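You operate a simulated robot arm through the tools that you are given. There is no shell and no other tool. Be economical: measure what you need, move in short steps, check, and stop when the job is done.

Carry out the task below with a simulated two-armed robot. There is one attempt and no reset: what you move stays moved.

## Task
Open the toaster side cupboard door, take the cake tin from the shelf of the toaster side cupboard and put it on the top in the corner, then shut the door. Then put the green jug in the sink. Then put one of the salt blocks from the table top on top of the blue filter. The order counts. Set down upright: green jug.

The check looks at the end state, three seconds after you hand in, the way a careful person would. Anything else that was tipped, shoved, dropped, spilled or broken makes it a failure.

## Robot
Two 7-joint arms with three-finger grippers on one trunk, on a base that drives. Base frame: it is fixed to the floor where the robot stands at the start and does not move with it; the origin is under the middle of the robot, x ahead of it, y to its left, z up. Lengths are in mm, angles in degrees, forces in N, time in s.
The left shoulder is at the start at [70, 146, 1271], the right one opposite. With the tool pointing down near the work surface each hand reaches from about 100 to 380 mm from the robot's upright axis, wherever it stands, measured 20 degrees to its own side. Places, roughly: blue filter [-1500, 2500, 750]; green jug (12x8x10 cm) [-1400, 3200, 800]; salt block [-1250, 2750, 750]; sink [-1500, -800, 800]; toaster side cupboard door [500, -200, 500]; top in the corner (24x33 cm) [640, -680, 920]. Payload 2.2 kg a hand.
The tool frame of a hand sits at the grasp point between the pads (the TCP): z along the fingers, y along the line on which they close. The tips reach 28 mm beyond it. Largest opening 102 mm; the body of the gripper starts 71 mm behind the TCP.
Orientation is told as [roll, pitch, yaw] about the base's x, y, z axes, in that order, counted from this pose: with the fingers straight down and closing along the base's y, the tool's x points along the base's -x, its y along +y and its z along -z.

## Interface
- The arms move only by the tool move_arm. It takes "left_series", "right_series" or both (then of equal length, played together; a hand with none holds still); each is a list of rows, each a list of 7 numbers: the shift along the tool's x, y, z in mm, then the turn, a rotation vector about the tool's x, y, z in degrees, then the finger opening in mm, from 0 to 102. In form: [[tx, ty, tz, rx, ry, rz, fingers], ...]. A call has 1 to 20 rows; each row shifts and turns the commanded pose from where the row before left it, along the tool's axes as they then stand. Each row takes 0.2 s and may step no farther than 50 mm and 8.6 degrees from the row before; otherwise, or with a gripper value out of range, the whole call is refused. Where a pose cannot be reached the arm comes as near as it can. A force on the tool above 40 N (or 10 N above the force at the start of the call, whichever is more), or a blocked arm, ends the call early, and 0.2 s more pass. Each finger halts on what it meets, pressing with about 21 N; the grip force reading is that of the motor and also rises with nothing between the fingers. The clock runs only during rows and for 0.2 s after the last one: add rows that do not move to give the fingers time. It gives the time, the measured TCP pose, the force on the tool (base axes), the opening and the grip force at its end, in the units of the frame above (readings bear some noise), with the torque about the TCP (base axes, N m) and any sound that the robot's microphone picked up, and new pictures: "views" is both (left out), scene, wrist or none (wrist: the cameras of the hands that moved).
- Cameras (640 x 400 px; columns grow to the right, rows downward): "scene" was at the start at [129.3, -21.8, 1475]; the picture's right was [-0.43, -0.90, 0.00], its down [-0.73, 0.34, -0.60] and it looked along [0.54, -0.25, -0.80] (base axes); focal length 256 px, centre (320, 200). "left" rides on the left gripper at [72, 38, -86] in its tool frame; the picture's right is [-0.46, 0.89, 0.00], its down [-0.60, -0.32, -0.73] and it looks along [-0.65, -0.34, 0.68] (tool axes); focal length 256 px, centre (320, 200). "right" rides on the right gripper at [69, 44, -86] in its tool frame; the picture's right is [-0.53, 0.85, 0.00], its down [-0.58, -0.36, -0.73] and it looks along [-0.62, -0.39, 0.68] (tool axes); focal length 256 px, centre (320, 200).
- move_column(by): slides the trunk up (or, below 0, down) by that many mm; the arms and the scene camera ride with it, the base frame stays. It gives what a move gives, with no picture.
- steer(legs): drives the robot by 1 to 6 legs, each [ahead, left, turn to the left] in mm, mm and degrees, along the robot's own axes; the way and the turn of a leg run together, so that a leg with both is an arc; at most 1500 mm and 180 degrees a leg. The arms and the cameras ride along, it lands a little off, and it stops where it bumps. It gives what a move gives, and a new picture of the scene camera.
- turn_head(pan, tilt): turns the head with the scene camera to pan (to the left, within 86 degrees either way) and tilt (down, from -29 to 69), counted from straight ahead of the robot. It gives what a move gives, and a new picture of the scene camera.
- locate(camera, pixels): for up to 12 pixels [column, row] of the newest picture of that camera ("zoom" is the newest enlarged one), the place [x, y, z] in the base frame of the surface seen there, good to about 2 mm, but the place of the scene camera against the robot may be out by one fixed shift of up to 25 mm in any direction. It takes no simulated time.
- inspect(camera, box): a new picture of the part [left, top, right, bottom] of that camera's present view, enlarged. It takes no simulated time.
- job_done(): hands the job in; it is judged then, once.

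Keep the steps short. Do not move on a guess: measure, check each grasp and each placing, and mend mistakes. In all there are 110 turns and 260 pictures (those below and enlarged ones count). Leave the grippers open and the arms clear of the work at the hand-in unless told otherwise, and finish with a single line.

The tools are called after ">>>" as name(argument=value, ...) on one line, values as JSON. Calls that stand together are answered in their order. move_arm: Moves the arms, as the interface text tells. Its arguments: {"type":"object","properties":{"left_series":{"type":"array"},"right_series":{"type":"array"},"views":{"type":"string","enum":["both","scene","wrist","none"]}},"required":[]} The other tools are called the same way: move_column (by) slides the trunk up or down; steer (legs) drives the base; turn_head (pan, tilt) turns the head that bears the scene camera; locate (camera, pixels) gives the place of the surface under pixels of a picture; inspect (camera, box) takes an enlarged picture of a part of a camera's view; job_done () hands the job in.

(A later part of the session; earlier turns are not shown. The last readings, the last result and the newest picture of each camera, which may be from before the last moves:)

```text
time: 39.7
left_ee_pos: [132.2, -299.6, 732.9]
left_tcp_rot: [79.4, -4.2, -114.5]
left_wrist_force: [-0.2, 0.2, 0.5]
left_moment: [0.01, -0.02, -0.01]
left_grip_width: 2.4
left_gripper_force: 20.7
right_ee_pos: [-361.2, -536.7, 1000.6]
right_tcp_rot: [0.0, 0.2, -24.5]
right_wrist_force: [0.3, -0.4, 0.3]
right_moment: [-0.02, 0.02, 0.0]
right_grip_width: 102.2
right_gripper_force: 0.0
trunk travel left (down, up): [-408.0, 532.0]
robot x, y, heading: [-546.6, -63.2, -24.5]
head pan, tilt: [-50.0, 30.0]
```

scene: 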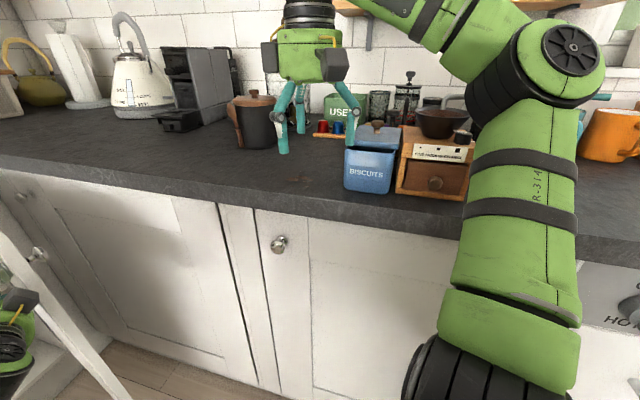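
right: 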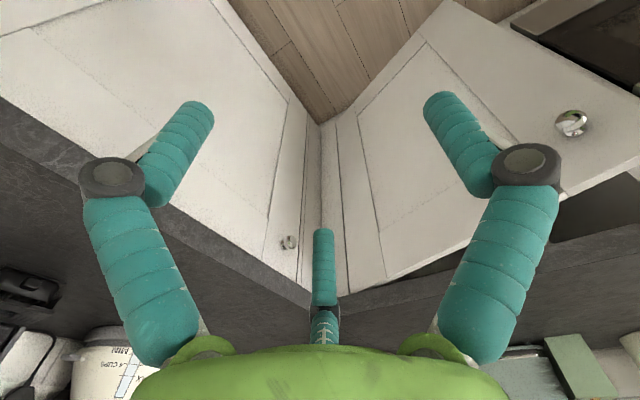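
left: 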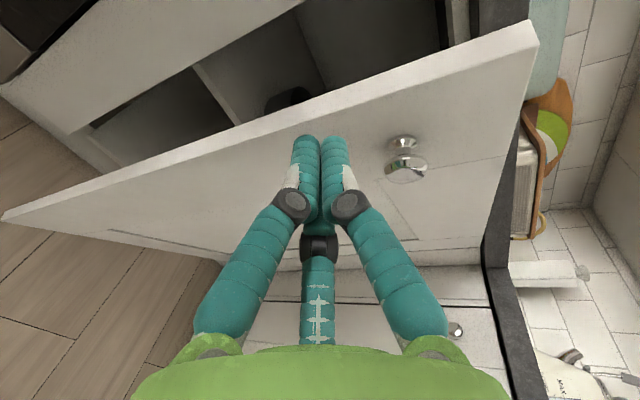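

All fine there. Now backing the hand off the door, straightening the robot and driving in front of the open cupboard.

>>> steer(legs=[[0, 150, 0], [0, 0, 24.5], [200, -130, 0]])

>>> turn_head(pan=-12, tilt=35)

```text
time: 43.7
left_ee_pos: [433.5, 12.0, 733.9]
left_tcp_rot: [79.4, -4.2, -90.2]
left_wrist_force: [-0.4, 0.3, -0.2]
left_moment: [0.0, 0.0, 0.01]
left_grip_width: 2.1
left_gripper_force: 20.6
right_ee_pos: [82.2, -408.8, 1000.1]
right_tcp_rot: [0.0, 0.1, -0.1]
right_wrist_force: [-0.2, 0.2, 0.3]
right_moment: [0.01, -0.01, -0.01]
right_grip_width: 102.1
right_gripper_force: 0.1
trunk travel left (down, up): [-408.0, 532.0]
robot x, y, heading: [-280.0, -48.7, 0.2]
head pan, tilt: [-50.0, 30.0]
```

scene: 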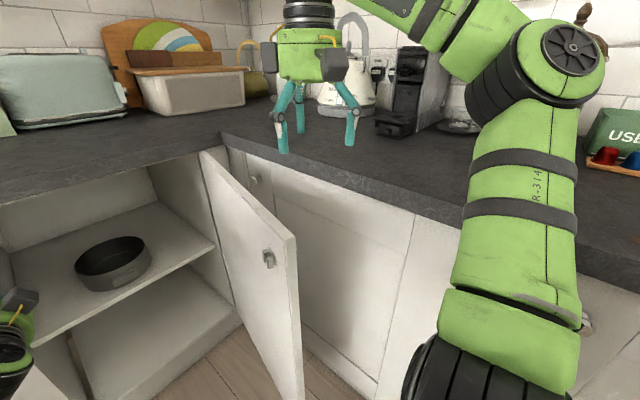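

```text
time: 44.8
left_ee_pos: [432.6, 11.5, 734.3]
left_tcp_rot: [79.4, -4.2, -90.2]
left_wrist_force: [0.2, 0.0, -0.8]
left_moment: [-0.03, 0.02, 0.0]
left_grip_width: 2.3
left_gripper_force: 20.6
right_ee_pos: [80.5, -409.0, 999.6]
right_tcp_rot: [0.1, 0.2, -0.1]
right_wrist_force: [-0.4, 0.2, -0.2]
right_moment: [-0.02, 0.0, -0.01]
right_grip_width: 102.2
right_gripper_force: 0.1
trunk travel left (down, up): [-408.0, 532.0]
robot x, y, heading: [-285.8, -49.9, -0.1]
head pan, tilt: [-12.0, 35.0]
```

scene: 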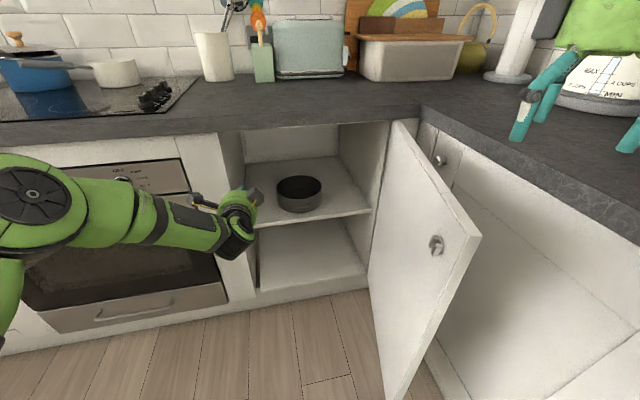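

The tin sits on the shelf at (299,193). Measuring it.

>>> inspect(camera="scene", box=[220, 110, 380, 210])

>>> locate(camera="scene", pixels=[[277, 185], [321, 184], [299, 176], [299, 196], [299, 211], [340, 205], [260, 210], [300, 222], [245, 170], [372, 170], [300, 120], [440, 130]])

```text
4.00 times, centred on (300, 160) of scene
```

zoom: 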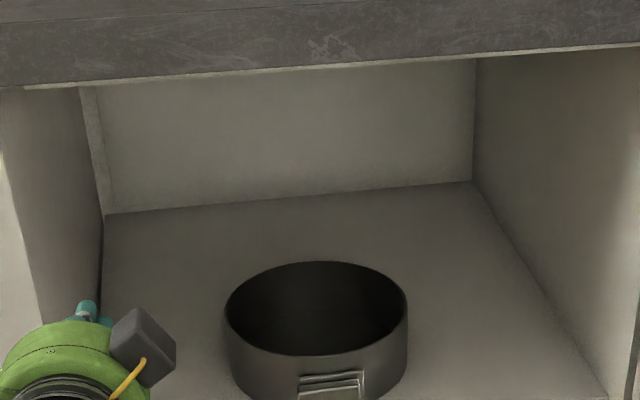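

```text
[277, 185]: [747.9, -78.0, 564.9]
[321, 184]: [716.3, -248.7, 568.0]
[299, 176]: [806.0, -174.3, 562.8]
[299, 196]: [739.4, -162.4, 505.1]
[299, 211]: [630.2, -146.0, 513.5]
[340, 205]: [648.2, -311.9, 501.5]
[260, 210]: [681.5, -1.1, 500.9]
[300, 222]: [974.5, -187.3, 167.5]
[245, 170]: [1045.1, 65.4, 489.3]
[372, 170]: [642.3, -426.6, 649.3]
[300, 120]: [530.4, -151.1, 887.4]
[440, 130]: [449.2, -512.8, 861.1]
```

>>> locate(camera="zoom", pixels=[[228, 312], [404, 304], [315, 263], [318, 357], [265, 275], [380, 275], [250, 345], [385, 340], [330, 395], [315, 320]])

```text
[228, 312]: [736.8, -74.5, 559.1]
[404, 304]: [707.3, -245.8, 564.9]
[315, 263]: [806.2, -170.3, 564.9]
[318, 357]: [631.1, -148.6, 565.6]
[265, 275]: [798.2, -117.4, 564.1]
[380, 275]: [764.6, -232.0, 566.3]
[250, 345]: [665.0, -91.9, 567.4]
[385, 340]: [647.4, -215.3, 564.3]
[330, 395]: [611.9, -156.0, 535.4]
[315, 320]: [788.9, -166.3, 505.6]
```

Tin: centre ≈[707,-171] true, Ø176, rim z≈562, shelf z≈498, buckle at front. I'll grip its right rim wall with the right hand, fingers 45° ahead-down. First fold the left arm back and pitch the right hand.

>>> move_arm(left_series=[[0, 10, -42, 0, 0, 0, 30], [0, 10, -42, 0, 0, 0, 60], [0, 10, -42, 0, 0, 0, 60], [0, 10, -42, 0, 0, 0, 60], [0, 10, -42, 0, 0, 0, 60], [0, 10, -42, 0, 0, 0, 60], [0, 0, 0, 4.9, 4.9, -4.9, 60], [0, 0, 0, 4.9, 4.9, -4.9, 60], [0, 0, 0, 4.9, 4.9, -4.9, 60], [0, 0, 0, 4.9, 4.9, -4.9, 60], [0, 0, 0, 4.9, 4.9, -4.9, 60], [0, 0, 0, 4.9, 4.9, -4.9, 60], [0, 0, 0, 4.9, 4.9, -4.9, 60], [0, 0, 0, 4.9, 4.9, -4.9, 60], [0, 0, 0, 4.9, 4.9, -4.9, 60], [0, 0, 0, 4.9, 4.9, -4.9, 60], [0, 0, 0, 4.9, 4.9, -4.9, 60], [0, 0, 0, 4.9, 4.9, -4.9, 60], [0, 0, 0, 4.9, 4.9, -4.9, 60]], right_series=[[0, 15, 0, 0, -7.5, 0, 102], [0, 15, 0, 0, -7.5, 0, 102], [0, 15, 0, 0, -7.5, 0, 102], [0, 15, 0, 0, -7.5, 0, 102], [0, 15, 0, 0, -7.5, 0, 102], [0, 15, 0, 0, -7.5, 0, 102], [0, 0, 0, 0, 0, 0, 102], [0, 0, 0, 0, 0, 0, 102], [0, 0, 0, 0, 0, 0, 102], [0, 0, 0, 0, 0, 0, 102], [0, 0, 0, 0, 0, 0, 102], [0, 0, 0, 0, 0, 0, 102], [0, 0, 0, 0, 0, 0, 102], [0, 0, 0, 0, 0, 0, 102], [0, 0, 0, 0, 0, 0, 102], [0, 0, 0, 0, 0, 0, 102], [0, 0, 0, 0, 0, 0, 102], [0, 0, 0, 0, 0, 0, 102], [0, 0, 0, 0, 0, 0, 102]], views="scene")

```text
time: 48.8
left_ee_pos: [196.7, 19.7, 838.4]
left_tcp_rot: [0.4, 4.8, -6.3]
left_wrist_force: [0.2, 0.4, 0.0]
left_moment: [0.01, -0.01, -0.03]
left_grip_width: 60.1
left_gripper_force: 0.1
right_ee_pos: [82.6, -318.0, 1001.0]
right_tcp_rot: [0.0, -44.8, -0.2]
right_wrist_force: [-0.1, 0.8, 0.7]
right_moment: [0.0, 0.02, -0.01]
right_grip_width: 101.9
right_gripper_force: 0.1
trunk travel left (down, up): [-408.0, 532.0]
robot x, y, heading: [-282.6, -48.0, -0.3]
head pan, tilt: [-12.0, 35.0]
```

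scene: 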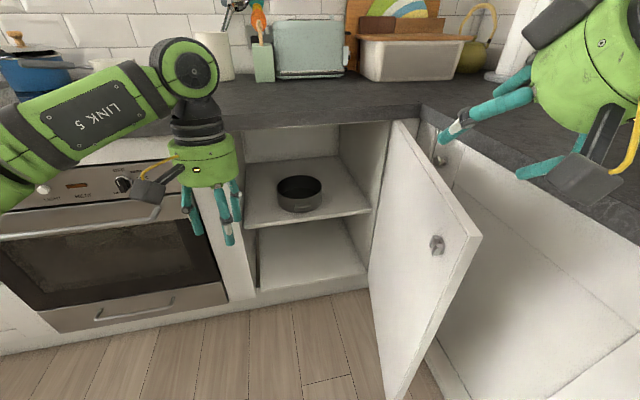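

The right elbow would foul the open door, so I'll use the left hand on the tin's left rim instead. Pitching the left hand 45° and lowering it, then driving up.

>>> move_arm(left_series=[[0, 0, 0, 0, 0, -6.3, 60], [0, 0, 0, 0, -7.1, 0, 60], [0, 0, 0, 0, -7.1, 0, 60], [0, 0, 0, 0, -7.1, 0, 60], [0, 0, 0, 0, -7.1, 0, 60], [0, 0, 0, 0, -7.1, 0, 60], [0, 0, 0, 0, -7.1, 0, 60], [0, 0, 0, 0, -7.1, 0, 60], [25, 0, 25, 0, 0, 0, 60], [25, 0, 25, 0, 0, 0, 60], [25, 0, 25, 0, 0, 0, 60], [25, 0, 25, 0, 0, 0, 60], [25, 0, 25, 0, 0, 0, 60], [0, 0, 0, 0, 0, 0, 60]], views="none")

>>> steer(legs=[[0, 60, 0], [180, 0, 0]])

>>> turn_head(pan=-55, tilt=35)

```text
time: 51.8
left_ee_pos: [196.9, 22.9, 661.9]
left_tcp_rot: [1.5, -45.0, -1.3]
left_wrist_force: [-0.1, -0.4, -0.9]
left_moment: [-0.03, 0.0, 0.01]
left_grip_width: 59.7
left_gripper_force: 0.0
right_ee_pos: [82.5, -318.7, 1000.1]
right_tcp_rot: [0.2, -44.8, -0.2]
right_wrist_force: [-0.1, -0.3, 0.3]
right_moment: [-0.03, 0.0, 0.0]
right_grip_width: 101.8
right_gripper_force: 0.0
trunk travel left (down, up): [-408.0, 532.0]
robot x, y, heading: [-285.1, -49.5, 0.0]
head pan, tilt: [-12.0, 35.0]
```

```text
time: 53.8
left_ee_pos: [376.3, 81.0, 663.1]
left_tcp_rot: [1.6, -45.0, -1.3]
left_wrist_force: [0.2, -0.6, -0.2]
left_moment: [-0.01, 0.01, -0.02]
left_grip_width: 60.2
left_gripper_force: 0.0
right_ee_pos: [260.2, -260.6, 999.5]
right_tcp_rot: [0.2, -44.8, -0.3]
right_wrist_force: [1.7, 0.0, -1.4]
right_moment: [-0.02, 0.01, -0.02]
right_grip_width: 102.1
right_gripper_force: 0.0
trunk travel left (down, up): [-408.0, 532.0]
robot x, y, heading: [-105.7, 6.8, -0.1]
head pan, tilt: [-12.0, 35.0]
```

scene: 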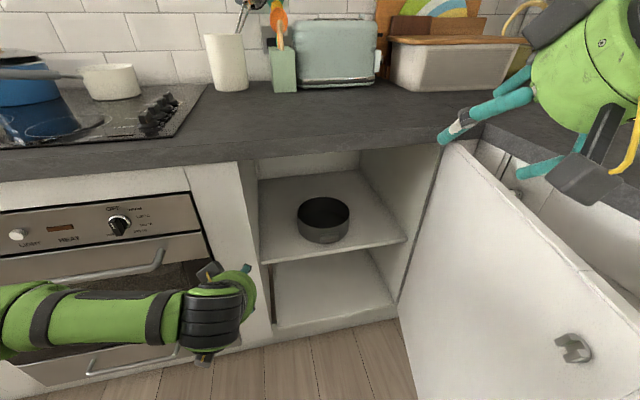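

```text
time: 54.9
left_ee_pos: [376.3, 79.9, 663.0]
left_tcp_rot: [1.6, -45.0, -1.4]
left_wrist_force: [0.7, 0.2, 0.9]
left_moment: [0.0, 0.01, -0.01]
left_grip_width: 60.0
left_gripper_force: 0.1
right_ee_pos: [259.8, -260.3, 1000.8]
right_tcp_rot: [0.1, -44.8, -0.3]
right_wrist_force: [0.0, 0.2, 0.0]
right_moment: [0.01, -0.02, 0.01]
right_grip_width: 102.1
right_gripper_force: 0.1
trunk travel left (down, up): [-408.0, 532.0]
robot x, y, heading: [-106.6, 2.3, -0.2]
head pan, tilt: [-55.0, 35.0]
```

scene: 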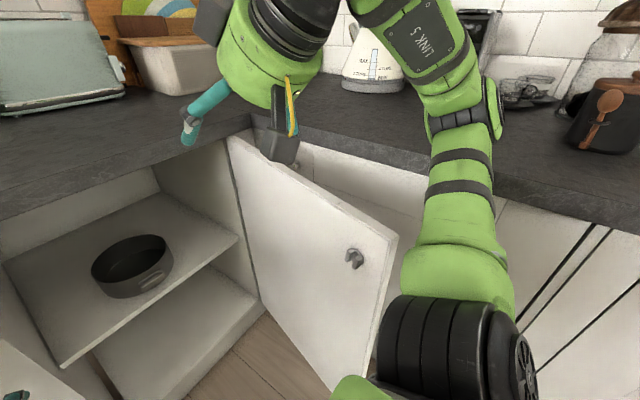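

Checking clearance of the right arm to the door's corner and counter.

>>> locate(camera="scene", pixels=[[394, 238], [428, 235], [435, 180], [497, 130], [432, 120], [232, 140], [330, 380], [455, 320]])

```text
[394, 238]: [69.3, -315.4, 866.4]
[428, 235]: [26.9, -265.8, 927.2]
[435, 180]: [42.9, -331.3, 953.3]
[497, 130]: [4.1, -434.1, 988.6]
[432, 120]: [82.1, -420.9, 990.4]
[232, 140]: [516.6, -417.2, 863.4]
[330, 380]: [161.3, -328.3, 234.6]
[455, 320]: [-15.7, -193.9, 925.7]
```

Upper arm is close above the door corner; raising the trunk 100 mm, then driving 95 mm ahead while keeping the left hand under the counter level.

>>> move_column(by=100)

>>> move_arm(left_series=[[30, 0, 30, 0, 0, 0, 60], [30, 0, 30, 0, 0, 0, 60], [30, 0, 30, 0, 0, 0, 60], [20, -25, 20, 0, 0, 0, 60], [0, -35, 0, 0, 0, 0, 60], [0, -35, 0, 0, 0, 0, 60], [0, 0, 0, 0, 0, 0, 60]], views="none")

>>> steer(legs=[[95, 20, 0]])

>>> turn_head(pan=-15, tilt=45)

```text
time: 56.3
left_ee_pos: [376.6, 80.2, 762.5]
left_tcp_rot: [1.6, -45.0, -1.5]
left_wrist_force: [0.0, 0.5, 0.1]
left_moment: [0.01, 0.02, -0.01]
left_grip_width: 60.1
left_gripper_force: 0.0
right_ee_pos: [260.0, -259.7, 1099.1]
right_tcp_rot: [0.1, -44.7, -0.3]
right_wrist_force: [0.1, -1.0, -0.4]
right_moment: [0.0, 0.03, 0.02]
right_grip_width: 101.9
right_gripper_force: 0.0
trunk travel left (down, up): [-508.0, 432.0]
robot x, y, heading: [-106.8, 10.3, -0.4]
head pan, tilt: [-55.0, 35.0]
```

```text
time: 57.9
left_ee_pos: [374.1, -10.6, 604.6]
left_tcp_rot: [1.5, -45.0, -1.4]
left_wrist_force: [0.0, -0.4, 0.6]
left_moment: [-0.01, 0.02, 0.02]
left_grip_width: 60.2
left_gripper_force: 0.0
right_ee_pos: [259.8, -259.7, 1101.8]
right_tcp_rot: [0.0, -44.8, -0.3]
right_wrist_force: [0.0, 0.5, -0.4]
right_moment: [-0.03, -0.03, -0.01]
right_grip_width: 101.8
right_gripper_force: 0.2
trunk travel left (down, up): [-508.0, 432.0]
robot x, y, heading: [-98.7, 8.7, -0.2]
head pan, tilt: [-55.0, 35.0]
```

```text
time: 59.0
left_ee_pos: [468.3, 7.6, 605.2]
left_tcp_rot: [1.7, -45.0, -1.4]
left_wrist_force: [-0.2, -0.1, -0.3]
left_moment: [-0.01, -0.04, 0.0]
left_grip_width: 60.1
left_gripper_force: 0.1
right_ee_pos: [353.6, -241.4, 1099.4]
right_tcp_rot: [-0.1, -44.7, -0.3]
right_wrist_force: [0.4, 0.6, 0.4]
right_moment: [-0.03, -0.03, 0.0]
right_grip_width: 102.0
right_gripper_force: 0.0
trunk travel left (down, up): [-508.0, 432.0]
robot x, y, heading: [-6.5, 27.7, -0.4]
head pan, tilt: [-55.0, 35.0]
```

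scene: 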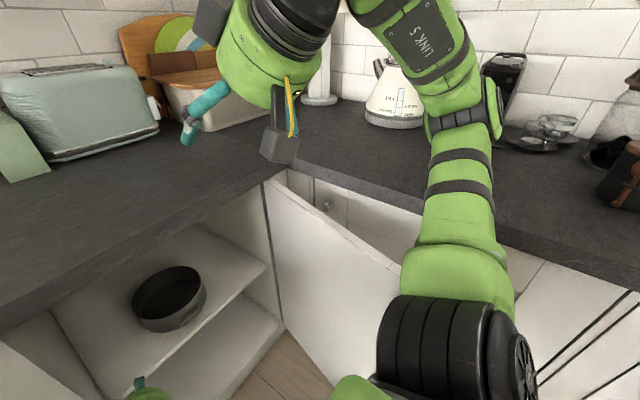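

```text
time: 60.1
left_ee_pos: [469.0, 7.4, 604.8]
left_tcp_rot: [1.5, -45.0, -1.5]
left_wrist_force: [-0.1, -0.1, 0.1]
left_moment: [0.03, -0.04, -0.04]
left_grip_width: 60.0
left_gripper_force: 0.0
right_ee_pos: [352.7, -241.2, 1099.5]
right_tcp_rot: [0.1, -44.9, -0.4]
right_wrist_force: [-0.6, -1.2, 0.2]
right_moment: [0.01, -0.02, 0.03]
right_grip_width: 101.9
right_gripper_force: 0.1
trunk travel left (down, up): [-508.0, 432.0]
robot x, y, heading: [-11.3, 30.5, -0.1]
head pan, tilt: [-15.0, 45.0]
```

scene: 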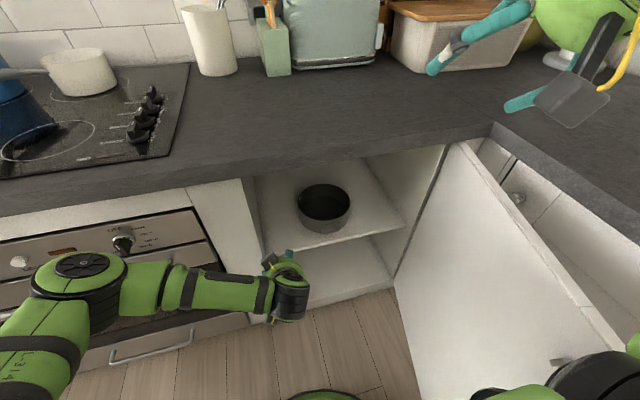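

Using the left wrist camera to pin the tin's rim.

>>> inspect(camera="left", box=[0, 0, 640, 400])

```text
1.00 times, centred on (320, 200) of left (not enlarged: the box is as wide or as high as the picture)
```

zoom: 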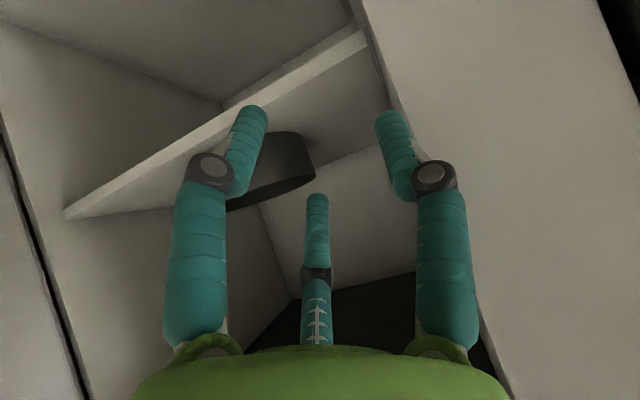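

>>> locate(camera="zoom", pixels=[[305, 150], [312, 165], [285, 160], [300, 137], [330, 165], [290, 182], [340, 45], [260, 200]])

>>> inspect(camera="scene", box=[240, 150, 400, 250])

```text
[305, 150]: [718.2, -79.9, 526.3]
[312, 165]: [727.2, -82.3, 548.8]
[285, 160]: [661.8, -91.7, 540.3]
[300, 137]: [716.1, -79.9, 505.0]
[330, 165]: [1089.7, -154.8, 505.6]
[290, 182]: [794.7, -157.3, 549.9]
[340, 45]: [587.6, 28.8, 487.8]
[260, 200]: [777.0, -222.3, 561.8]
```

```text
4.00 times, centred on (320, 200) of scene
```

zoom: 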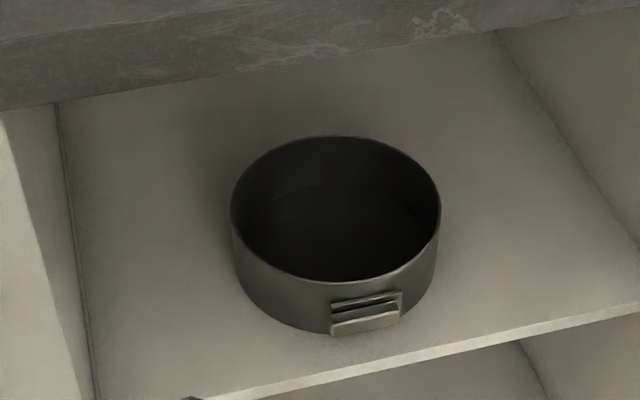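

Left wall of the tin is at y≈-80, x≈715; rim z≈562. Moving to a standoff above-ahead of it at [620,-82,620].

>>> move_arm(left_series=[[-29.3, -22.5, 24, 0, 0, 0, 60], [-29.3, -22.5, 24, 0, 0, 0, 60], [-29.3, -22.5, 24, 0, 0, 0, 60], [-29.3, -22.5, 24, 0, 0, 0, 60], [0, 0, 0, 0, 0, 0, 60]])

```text
time: 61.3
left_ee_pos: [618.2, -82.3, 618.3]
left_tcp_rot: [1.6, -45.0, -1.5]
left_wrist_force: [-0.7, 0.2, 0.5]
left_moment: [0.02, 0.04, -0.01]
left_grip_width: 60.0
left_gripper_force: 0.0
right_ee_pos: [352.4, -239.9, 1101.1]
right_tcp_rot: [0.0, -44.9, -0.3]
right_wrist_force: [0.4, -0.1, 0.0]
right_moment: [-0.03, 0.03, -0.01]
right_grip_width: 102.0
right_gripper_force: 0.0
trunk travel left (down, up): [-508.0, 432.0]
robot x, y, heading: [-11.9, 26.8, -0.2]
head pan, tilt: [-15.0, 45.0]
```

scene: 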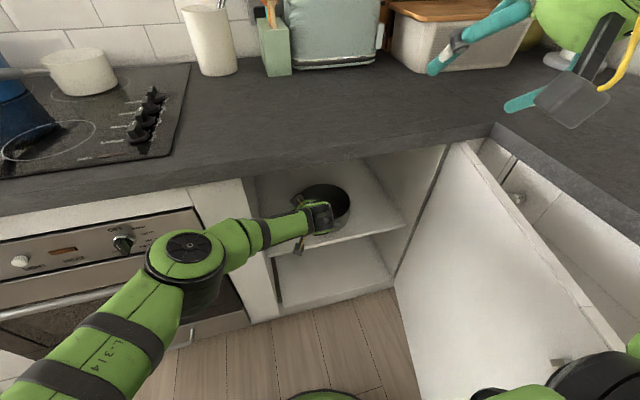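
left: 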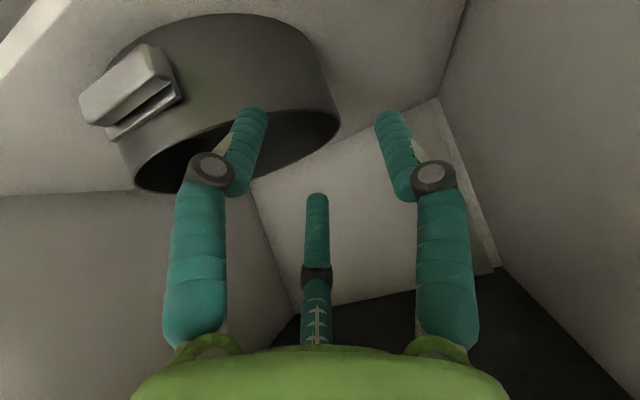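

>>> locate(camera="left", pixels=[[338, 118], [330, 75], [332, 130], [320, 55], [360, 40], [240, 110]])

```text
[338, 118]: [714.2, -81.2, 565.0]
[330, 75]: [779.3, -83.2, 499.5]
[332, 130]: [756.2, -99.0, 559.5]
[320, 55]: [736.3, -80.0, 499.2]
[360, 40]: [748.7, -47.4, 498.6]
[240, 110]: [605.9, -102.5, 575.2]
```

Wall at y≈-81, rim 564, shelf 499: fingers straddle it. Advancing 118 mm along the fingers, then closing.

>>> move_arm(left_series=[[0, 1, 40, 0, 0, 0, 60], [0, 0, 40, 0, 0, 0, 60], [0, 0, 38, 0, 0, 0, 60], [0, 0, 0, 0, 0, 0, 60], [0, 0, 0, 0, 0, 0, 20], [0, 0, 0, 0, 0, 0, 0], [0, 0, 0, 0, 0, 0, 0]])

```text
time: 62.9
left_ee_pos: [638.2, -83.8, 601.8]
left_tcp_rot: [1.1, -45.2, -1.4]
left_wrist_force: [-0.3, -0.2, -0.2]
left_moment: [-0.03, 0.0, 0.0]
left_grip_width: 2.0
left_gripper_force: 20.7
left hand out of reach, approached as far as the arm can: row 1, 2, 3
right_ee_pos: [352.7, -241.1, 1100.9]
right_tcp_rot: [0.0, -44.9, -0.4]
right_wrist_force: [0.2, -0.7, -0.6]
right_moment: [-0.01, 0.01, 0.02]
right_grip_width: 102.1
right_gripper_force: 0.0
trunk travel left (down, up): [-508.0, 432.0]
robot x, y, heading: [-11.5, 25.0, -0.4]
head pan, tilt: [-15.0, 45.0]
```

scene: 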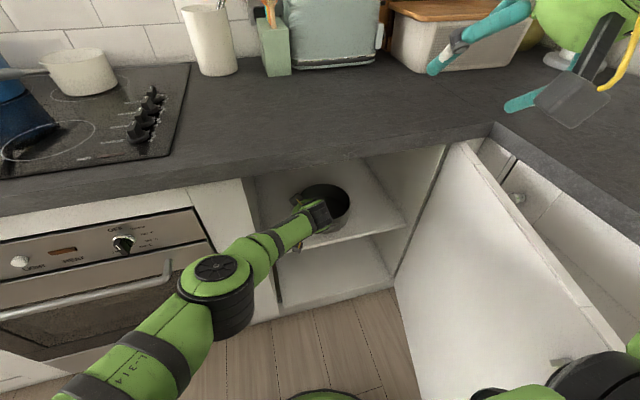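
left: 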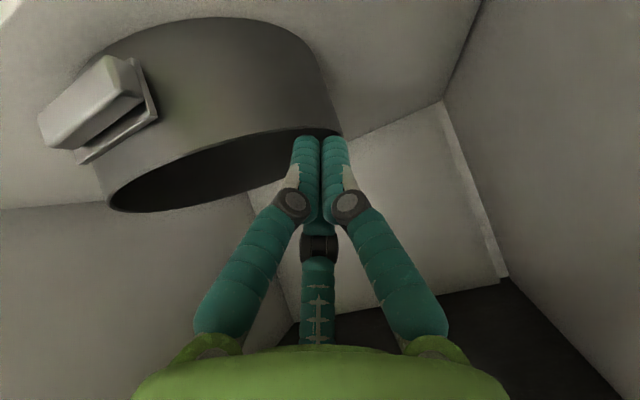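

The arm ran out of reach, closing above the rim without touching. I'll reopen, pull the hand back 50 mm relative to the robot and drive 110 mm closer so it can reach down.

>>> move_arm(left_series=[[17, 0, -17, 0, 0, 0, 30], [18, 0, -18, 0, 0, 0, 60], [0, 0, 0, 0, 0, 0, 60]], views="none")

>>> steer(legs=[[60, 0, 0]])

>>> turn_head(pan=-40, tilt=60)

```text
time: 63.7
left_ee_pos: [588.8, -83.6, 602.1]
left_tcp_rot: [1.6, -45.0, -1.4]
left_wrist_force: [-0.1, -0.5, -0.4]
left_moment: [0.0, -0.03, 0.01]
left_grip_width: 60.1
left_gripper_force: 0.1
right_ee_pos: [353.6, -241.1, 1099.5]
right_tcp_rot: [0.1, -45.0, -0.3]
right_wrist_force: [0.7, -0.4, 0.3]
right_moment: [0.0, -0.01, 0.01]
right_grip_width: 102.2
right_gripper_force: 0.1
trunk travel left (down, up): [-508.0, 432.0]
robot x, y, heading: [-9.8, 29.6, -0.2]
head pan, tilt: [-15.0, 45.0]
```

```text
time: 64.6
left_ee_pos: [649.4, -85.5, 602.0]
left_tcp_rot: [1.7, -44.8, -1.6]
left_wrist_force: [0.1, 0.0, -1.0]
left_moment: [0.0, 0.02, 0.01]
left_grip_width: 60.1
left_gripper_force: 0.2
right_ee_pos: [413.9, -241.2, 1100.4]
right_tcp_rot: [0.0, -44.8, -0.4]
right_wrist_force: [-0.3, -0.4, -0.5]
right_moment: [0.02, 0.05, 0.01]
right_grip_width: 101.7
right_gripper_force: 0.0
trunk travel left (down, up): [-508.0, 432.0]
robot x, y, heading: [48.0, 25.5, -0.2]
head pan, tilt: [-15.0, 45.0]
```

scene: 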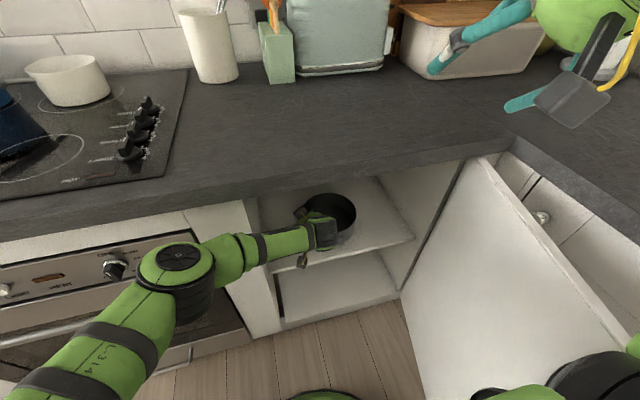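

```text
time: 65.5
left_ee_pos: [648.6, -84.7, 601.6]
left_tcp_rot: [1.6, -44.9, -1.5]
left_wrist_force: [-0.2, -0.4, 0.6]
left_moment: [-0.04, 0.0, -0.01]
left_grip_width: 60.0
left_gripper_force: 0.0
right_ee_pos: [412.7, -240.2, 1101.1]
right_tcp_rot: [0.0, -44.9, -0.4]
right_wrist_force: [0.9, -0.2, -0.3]
right_moment: [0.0, 0.02, -0.01]
right_grip_width: 101.9
right_gripper_force: 0.0
trunk travel left (down, up): [-508.0, 432.0]
robot x, y, heading: [52.2, 30.7, -0.4]
head pan, tilt: [-40.0, 60.0]
```

scene: 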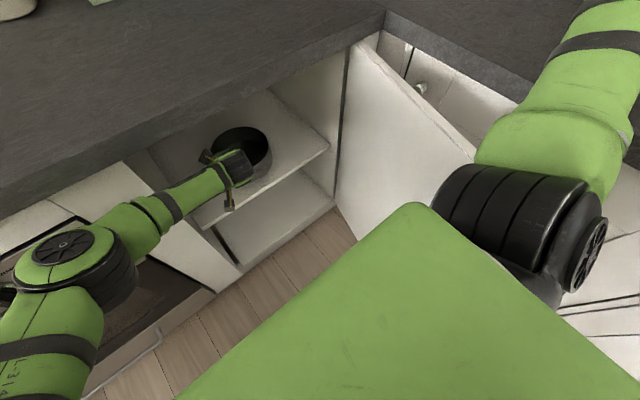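

Driving 52 mm more, then lowering the hand 65 mm and closing.

>>> steer(legs=[[52, 0, 0]])

>>> move_arm(left_series=[[0, 3, 0, 0, 0, 0, 60], [15.5, 0, 15.5, 0, 0, 0, 60], [15.5, 0, 15.5, 0, 0, 0, 60], [15, 0, 15, 0, 0, 0, 60], [0, 0, 0, 0, 0, 0, 60]], views="wrist")

```text
time: 66.5
left_ee_pos: [701.2, -84.7, 602.2]
left_tcp_rot: [1.6, -45.0, -1.4]
left_wrist_force: [0.2, 0.0, -0.6]
left_moment: [0.02, -0.02, 0.01]
left_grip_width: 59.8
left_gripper_force: 0.0
right_ee_pos: [464.4, -241.0, 1101.0]
right_tcp_rot: [0.0, -45.0, -0.3]
right_wrist_force: [0.0, 1.0, -1.0]
right_moment: [-0.02, 0.01, -0.02]
right_grip_width: 101.9
right_gripper_force: 0.1
trunk travel left (down, up): [-508.0, 432.0]
robot x, y, heading: [102.9, 29.3, -0.3]
head pan, tilt: [-40.0, 60.0]
```

scene: 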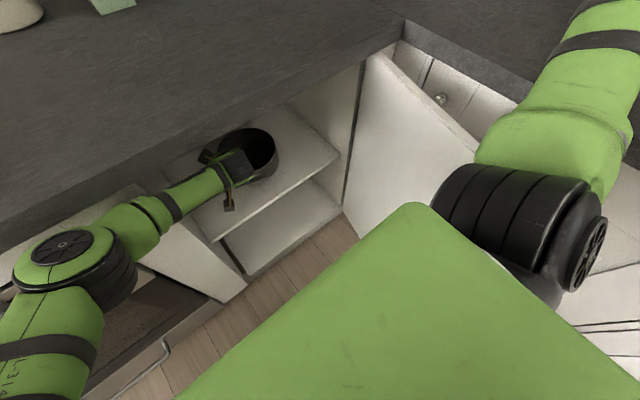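

```text
time: 67.7
left_ee_pos: [699.6, -79.8, 537.9]
left_tcp_rot: [1.5, -45.1, -1.4]
left_wrist_force: [-8.7, -1.1, 11.5]
left_moment: [-0.97, 0.44, -0.64]
left_grip_width: 64.6
left_gripper_force: 0.6
right_ee_pos: [464.8, -241.1, 1100.5]
right_tcp_rot: [0.2, -44.9, -0.4]
right_wrist_force: [0.2, -0.4, 0.5]
right_moment: [0.05, -0.01, 0.03]
right_grip_width: 102.1
right_gripper_force: 0.0
trunk travel left (down, up): [-508.0, 432.0]
robot x, y, heading: [102.1, 24.6, -0.2]
head pan, tilt: [-40.0, 60.0]
```

left: 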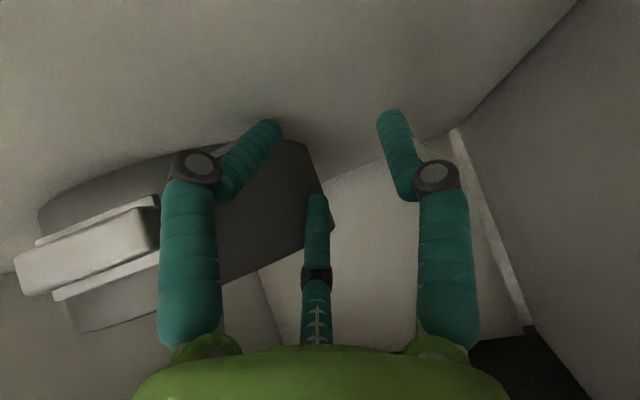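

Force 11 N upward – something touches. Looking from the scene camera.

>>> inspect(camera="scene", box=[170, 110, 330, 210])

>>> locate(camera="left", pixels=[[240, 220], [310, 165], [265, 140], [320, 180], [100, 180], [230, 160], [330, 220], [390, 130]])

```text
4.00 times, centred on (250, 160) of scene
```

zoom: 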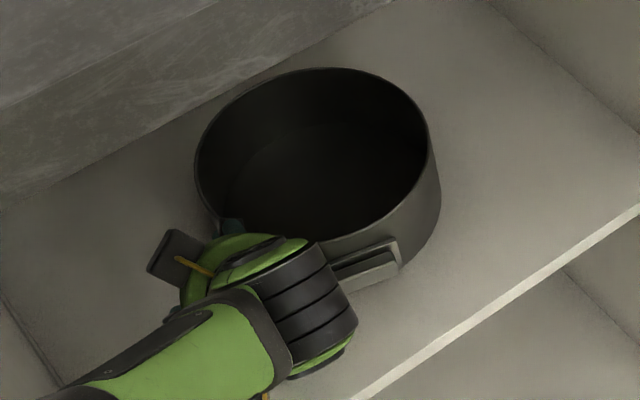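

```text
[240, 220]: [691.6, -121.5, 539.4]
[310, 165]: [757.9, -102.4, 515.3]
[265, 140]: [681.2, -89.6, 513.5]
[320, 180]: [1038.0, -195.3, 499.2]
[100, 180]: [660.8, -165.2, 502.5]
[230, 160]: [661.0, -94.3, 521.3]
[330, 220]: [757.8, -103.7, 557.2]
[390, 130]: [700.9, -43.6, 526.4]
```

The tin got nudged back/right a little and my inner finger is outside it. Lifting straight up and re-measuring.

>>> move_arm(left_series=[[-15.5, 0, -15.5, 0, 0, 0, 60], [-15.5, 0, -15.5, 0, 0, 0, 60], [-15.5, 0, -15.5, 0, 0, 0, 60], [0, 0, 0, 0, 0, 0, 60]], views="wrist")

>>> inspect(camera="scene", box=[170, 110, 330, 210])

```text
time: 68.7
left_ee_pos: [699.1, -82.7, 601.1]
left_tcp_rot: [1.7, -44.9, -1.6]
left_wrist_force: [0.2, 0.3, -0.6]
left_moment: [0.0, 0.01, 0.01]
left_grip_width: 60.1
left_gripper_force: 0.0
right_ee_pos: [462.6, -242.5, 1100.5]
right_tcp_rot: [0.1, -45.0, -0.4]
right_wrist_force: [-1.3, 0.6, 0.3]
right_moment: [0.01, 0.03, 0.01]
right_grip_width: 102.2
right_gripper_force: 0.1
trunk travel left (down, up): [-508.0, 432.0]
robot x, y, heading: [103.8, 29.0, -0.5]
head pan, tilt: [-40.0, 60.0]
```

left: 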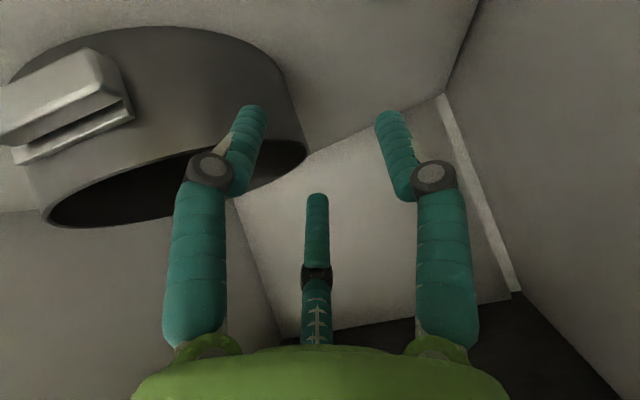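

```text
4.00 times, centred on (250, 160) of scene
```

zoom: 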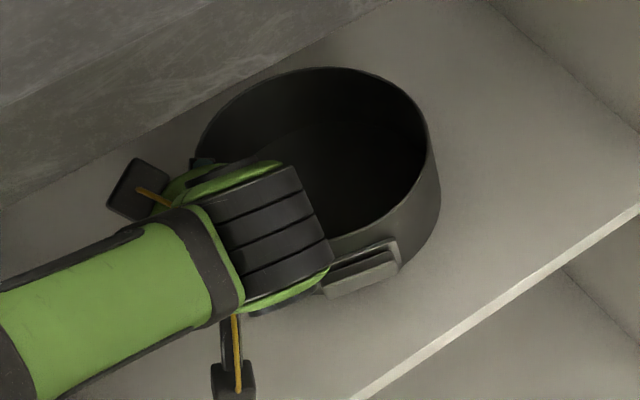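

>>> locate(camera="zoom", pixels=[[320, 68], [426, 140], [400, 210], [345, 240], [250, 92], [215, 120], [380, 82], [430, 165]])

>>> locate(camera="left", pixels=[[303, 150], [300, 155], [285, 90], [260, 62], [120, 185], [160, 160], [60, 205], [60, 100]])

```text
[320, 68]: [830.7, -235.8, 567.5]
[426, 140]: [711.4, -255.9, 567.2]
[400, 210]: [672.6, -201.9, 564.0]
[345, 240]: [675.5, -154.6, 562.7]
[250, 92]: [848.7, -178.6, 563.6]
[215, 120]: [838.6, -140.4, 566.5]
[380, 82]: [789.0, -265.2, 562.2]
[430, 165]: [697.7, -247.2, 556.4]
```

```text
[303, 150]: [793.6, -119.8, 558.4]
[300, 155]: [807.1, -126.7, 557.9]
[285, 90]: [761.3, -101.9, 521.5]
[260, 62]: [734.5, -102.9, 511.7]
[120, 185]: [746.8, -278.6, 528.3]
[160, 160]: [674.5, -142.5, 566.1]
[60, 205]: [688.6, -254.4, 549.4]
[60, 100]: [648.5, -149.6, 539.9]
```

Tin now: centre ≈[751,-191]. I'll bring the hand to [750,-103,601] (base 45 mm ahead, arm 20 mm right) and check before descending.

>>> steer(legs=[[45, 0, 0]])

>>> move_arm(left_series=[[-2, -10, 2, 0, 0, 0, 50], [-2, -10, 2, 0, 0, 0, 50], [0, 0, 0, 0, 0, 0, 50]], views="wrist")

```text
time: 69.4
left_ee_pos: [695.8, -86.5, 598.4]
left_tcp_rot: [1.6, -44.2, -2.0]
left_wrist_force: [-0.1, -0.2, 0.5]
left_moment: [-0.02, 0.0, -0.03]
left_grip_width: 59.9
left_gripper_force: 0.1
right_ee_pos: [466.7, -240.2, 1101.6]
right_tcp_rot: [0.1, -45.2, -0.2]
right_wrist_force: [-1.1, 0.0, -0.4]
right_moment: [0.01, -0.01, -0.03]
right_grip_width: 102.0
right_gripper_force: 0.0
trunk travel left (down, up): [-508.0, 432.0]
robot x, y, heading: [105.9, 29.3, -0.4]
head pan, tilt: [-40.0, 60.0]
stopped in leg 1: the robot was blocked; the commanded pose is now the measured one
```

scene: 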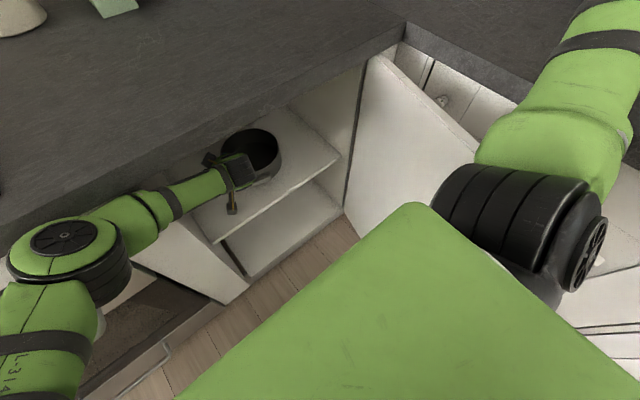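

```text
time: 70.2
left_ee_pos: [706.1, -104.1, 595.6]
left_tcp_rot: [1.7, -44.1, -2.0]
left_wrist_force: [0.2, -0.4, -0.8]
left_moment: [0.0, 0.04, 0.02]
left_grip_width: 49.9
left_gripper_force: 0.0
right_ee_pos: [473.7, -240.5, 1100.1]
right_tcp_rot: [0.1, -44.9, -0.2]
right_wrist_force: [-0.1, -0.3, -0.5]
right_moment: [0.0, 0.0, 0.0]
right_grip_width: 101.8
right_gripper_force: 0.1
trunk travel left (down, up): [-508.0, 432.0]
robot x, y, heading: [110.2, 25.2, -0.2]
head pan, tilt: [-40.0, 60.0]
```

left: 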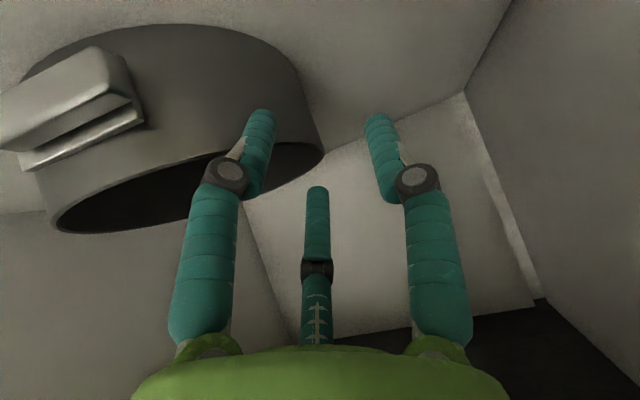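

The base is blocked (likely at its limit near the cupboards). Trying the arm alone: 44 mm forward.

>>> move_arm(left_series=[[-15, 0, 15, 0, 0, 0, 50], [-16, 0, 16, 0, 0, 0, 50], [0, 0, 0, 0, 0, 0, 50]], views="wrist")

>>> turn_head(pan=30, tilt=60)

```text
time: 71.0
left_ee_pos: [736.2, -105.3, 599.5]
left_tcp_rot: [1.0, -44.5, -2.1]
left_wrist_force: [0.0, -0.4, 0.0]
left_moment: [-0.04, 0.0, 0.0]
left_grip_width: 50.0
left_gripper_force: 0.1
left hand out of reach, approached as far as the arm can: row 2
right_ee_pos: [471.4, -240.7, 1101.0]
right_tcp_rot: [0.1, -44.9, -0.3]
right_wrist_force: [-0.2, -0.8, 0.6]
right_moment: [0.02, -0.01, -0.01]
right_grip_width: 101.9
right_gripper_force: 0.1
trunk travel left (down, up): [-508.0, 432.0]
robot x, y, heading: [105.8, 29.2, -0.3]
head pan, tilt: [-40.0, 60.0]
```

left: 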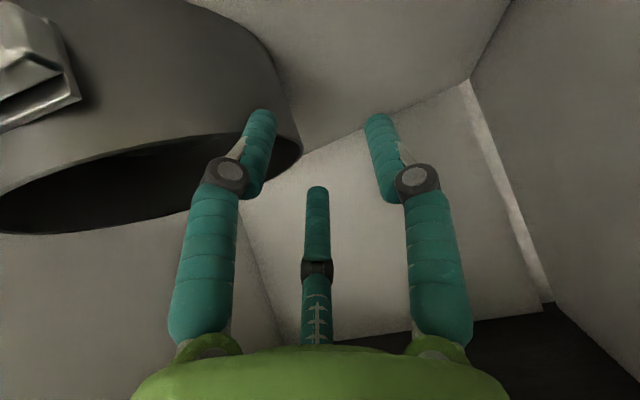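

```text
time: 72.4
left_ee_pos: [736.3, -105.3, 600.3]
left_tcp_rot: [0.9, -44.5, -2.0]
left_wrist_force: [-0.1, -0.2, -0.5]
left_moment: [-0.03, -0.02, 0.03]
left_grip_width: 50.0
left_gripper_force: 0.1
right_ee_pos: [472.5, -240.7, 1101.4]
right_tcp_rot: [0.0, -44.9, -0.3]
right_wrist_force: [0.2, -0.2, 0.5]
right_moment: [-0.01, 0.01, -0.01]
right_grip_width: 102.0
right_gripper_force: 0.1
trunk travel left (down, up): [-508.0, 432.0]
robot x, y, heading: [112.0, 28.1, -0.1]
head pan, tilt: [30.0, 60.0]
```

scene: 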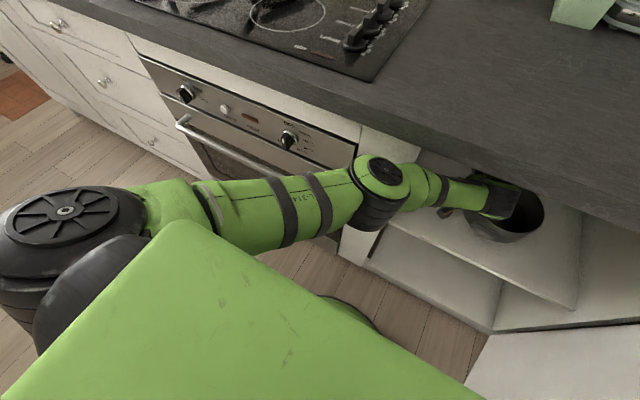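

TCP is at [736,-105,600], which still straddles the left wall (y≈-104 there). I'll descend with the column by 60 mm; the right arm clears the door top by ~30 mm by my estimate.

>>> move_column(by=-30)

>>> inspect(camera="left", box=[0, 0, 640, 400])

>>> turn_head(pan=-60, tilt=55)

```text
time: 73.2
left_ee_pos: [735.3, -105.0, 569.9]
left_tcp_rot: [0.9, -44.5, -1.9]
left_wrist_force: [-0.7, 0.1, -0.3]
left_moment: [-0.01, -0.02, 0.01]
left_grip_width: 50.2
left_gripper_force: 0.1
right_ee_pos: [471.4, -241.3, 1071.6]
right_tcp_rot: [0.0, -44.9, -0.3]
right_wrist_force: [0.9, -0.2, 0.9]
right_moment: [0.0, -0.01, -0.03]
right_grip_width: 102.0
right_gripper_force: 0.1
trunk travel left (down, up): [-478.0, 462.0]
robot x, y, heading: [105.3, 26.7, -0.1]
head pan, tilt: [30.0, 60.0]
```

```text
1.00 times, centred on (320, 200) of left (not enlarged: the box is as wide or as high as the picture)
```

zoom: 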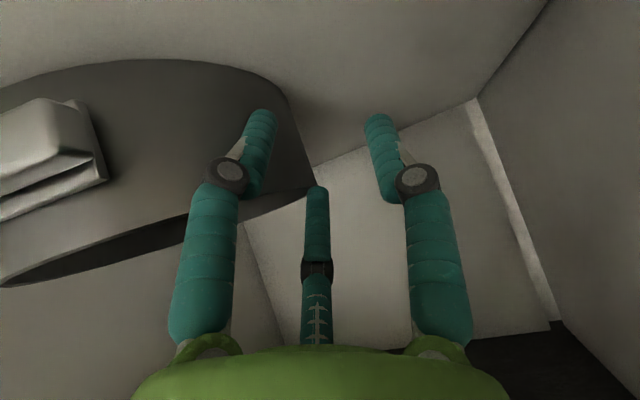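

```text
time: 74.8
left_ee_pos: [735.9, -105.9, 569.1]
left_tcp_rot: [0.9, -44.4, -2.1]
left_wrist_force: [-0.5, 0.4, 0.3]
left_moment: [-0.01, 0.02, -0.01]
left_grip_width: 50.1
left_gripper_force: 0.0
right_ee_pos: [472.1, -240.6, 1069.9]
right_tcp_rot: [0.1, -44.9, -0.3]
right_wrist_force: [-0.2, -0.4, -0.3]
right_moment: [0.01, -0.03, 0.01]
right_grip_width: 102.0
right_gripper_force: 0.1
trunk travel left (down, up): [-478.0, 462.0]
robot x, y, heading: [108.4, 26.9, -0.1]
head pan, tilt: [-60.0, 55.0]
```

scene: 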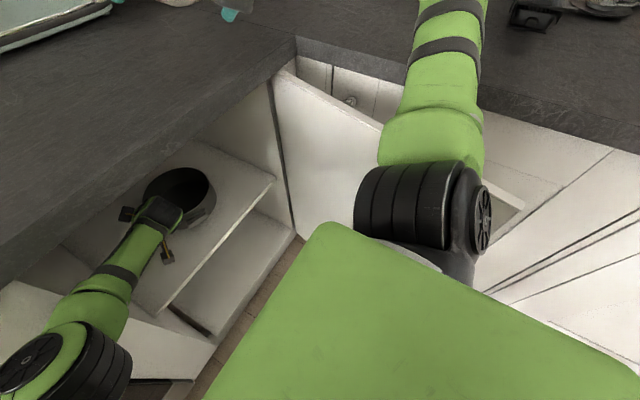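

In the wrist picture the inner fingertip appears in front of (outside) the wall. Measuring.

>>> locate(camera="zoom", pixels=[[262, 120], [285, 130], [300, 170], [310, 188], [215, 130], [255, 210], [150, 235], [60, 260], [290, 90], [245, 75], [330, 100]])

>>> inspect(camera="scene", box=[100, 140, 260, 240])

```text
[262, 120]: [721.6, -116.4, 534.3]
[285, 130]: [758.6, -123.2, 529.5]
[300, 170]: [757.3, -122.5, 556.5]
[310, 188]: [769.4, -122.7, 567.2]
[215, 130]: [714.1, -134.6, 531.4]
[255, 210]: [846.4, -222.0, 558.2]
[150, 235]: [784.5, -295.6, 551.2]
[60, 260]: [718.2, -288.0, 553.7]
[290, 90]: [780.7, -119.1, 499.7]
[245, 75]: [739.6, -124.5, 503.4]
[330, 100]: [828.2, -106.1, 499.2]
```

```text
4.00 times, centred on (180, 190) of scene
```

zoom: 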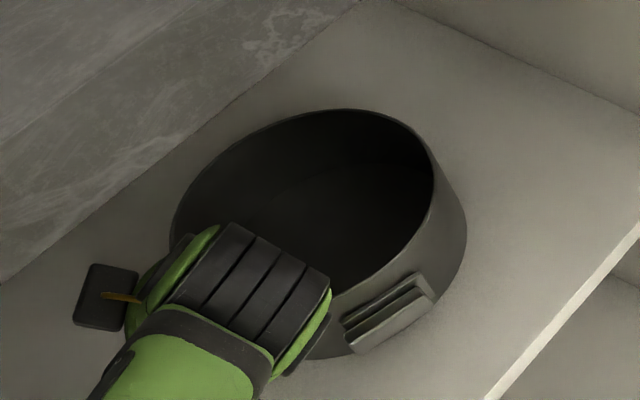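

Important finding: the pictures show the hand really has three fingers closing on the centre (one on +y, two on the −y side at ±tool x), so a lower finger was pushing the tin from outside. New plan: close the hand, lift, put the closed fingers inside the tin and draw it gently toward the shelf front, then pinch the wall with a steep hand and small opening. First lift the left hand and raise the right arm to let the trunk go lower.

>>> move_arm(left_series=[[0, 0, 0, 0, 0, 0, 20], [0, 0, 0, 0, 0, 0, 0], [-14, 0, -14, 0, 0, 0, 0], [-14, 0, -14, 0, 0, 0, 0], [-14, 0, -14, 0, 0, 0, 0], [0, 0, 0, 0, 0, 0, 0]], right_series=[[-28, 0, -28, 0, 0, 0, 60], [-28, 0, -28, 0, 0, 0, 60], [-28, 0, -28, 0, 0, 0, 60], [-28, 0, -28, 0, 0, 0, 60], [-28, 0, -28, 0, 0, 0, 60], [0, 0, 0, 0, 0, 0, 60]], views="both")

```text
time: 76.2
left_ee_pos: [723.6, -110.7, 627.6]
left_tcp_rot: [0.9, -44.2, -2.4]
left_wrist_force: [0.1, 0.4, -0.3]
left_moment: [0.01, 0.01, -0.04]
left_grip_width: 2.2
left_gripper_force: 20.9
right_ee_pos: [460.3, -241.9, 1271.6]
right_tcp_rot: [0.0, -45.5, -0.3]
right_wrist_force: [-0.2, 0.2, -0.2]
right_moment: [-0.04, 0.0, 0.03]
right_grip_width: 60.1
right_gripper_force: 0.0
trunk travel left (down, up): [-478.0, 462.0]
robot x, y, heading: [108.2, 25.4, -0.1]
head pan, tilt: [-60.0, 55.0]
```

scene: 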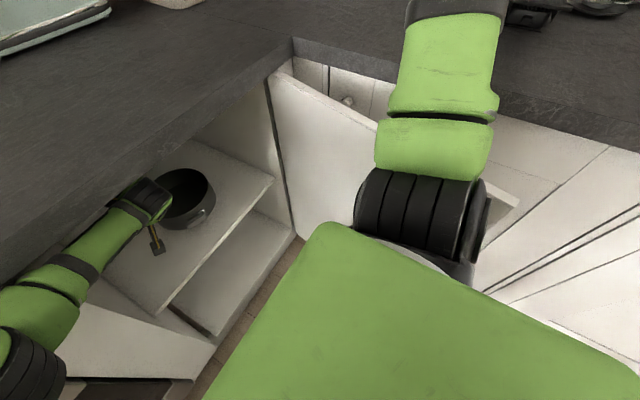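
right: 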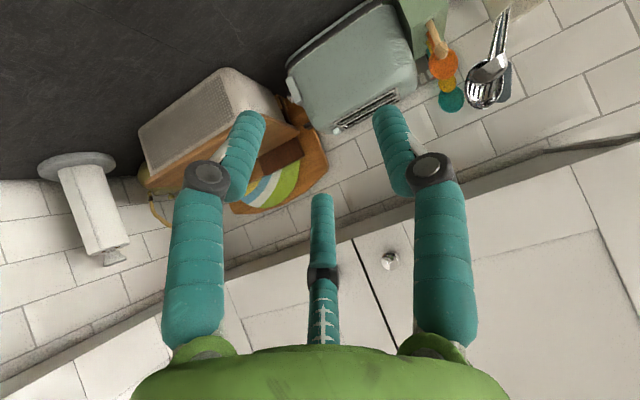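
left: 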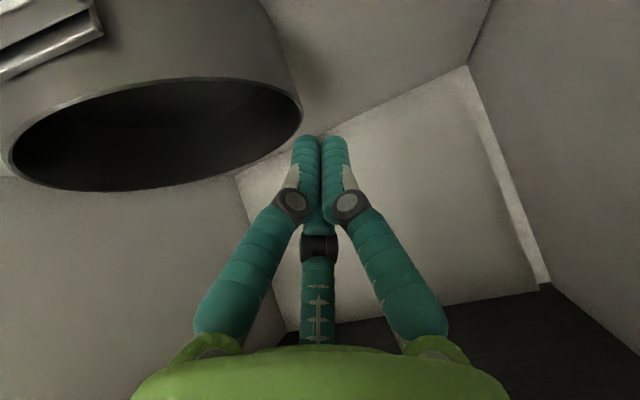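

Right arm is now high. Re-measuring the tin with the left camera.

>>> locate(camera="left", pixels=[[299, 110], [230, 79], [120, 90], [20, 140], [280, 140], [60, 183], [120, 188], [200, 180], [258, 10], [300, 60]])

```text
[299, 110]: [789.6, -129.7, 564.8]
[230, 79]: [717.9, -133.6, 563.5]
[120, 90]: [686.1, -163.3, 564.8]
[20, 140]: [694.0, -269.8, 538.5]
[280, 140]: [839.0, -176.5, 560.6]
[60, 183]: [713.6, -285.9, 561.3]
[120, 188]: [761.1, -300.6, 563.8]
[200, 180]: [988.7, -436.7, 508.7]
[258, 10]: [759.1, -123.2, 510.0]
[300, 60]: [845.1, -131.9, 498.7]
```

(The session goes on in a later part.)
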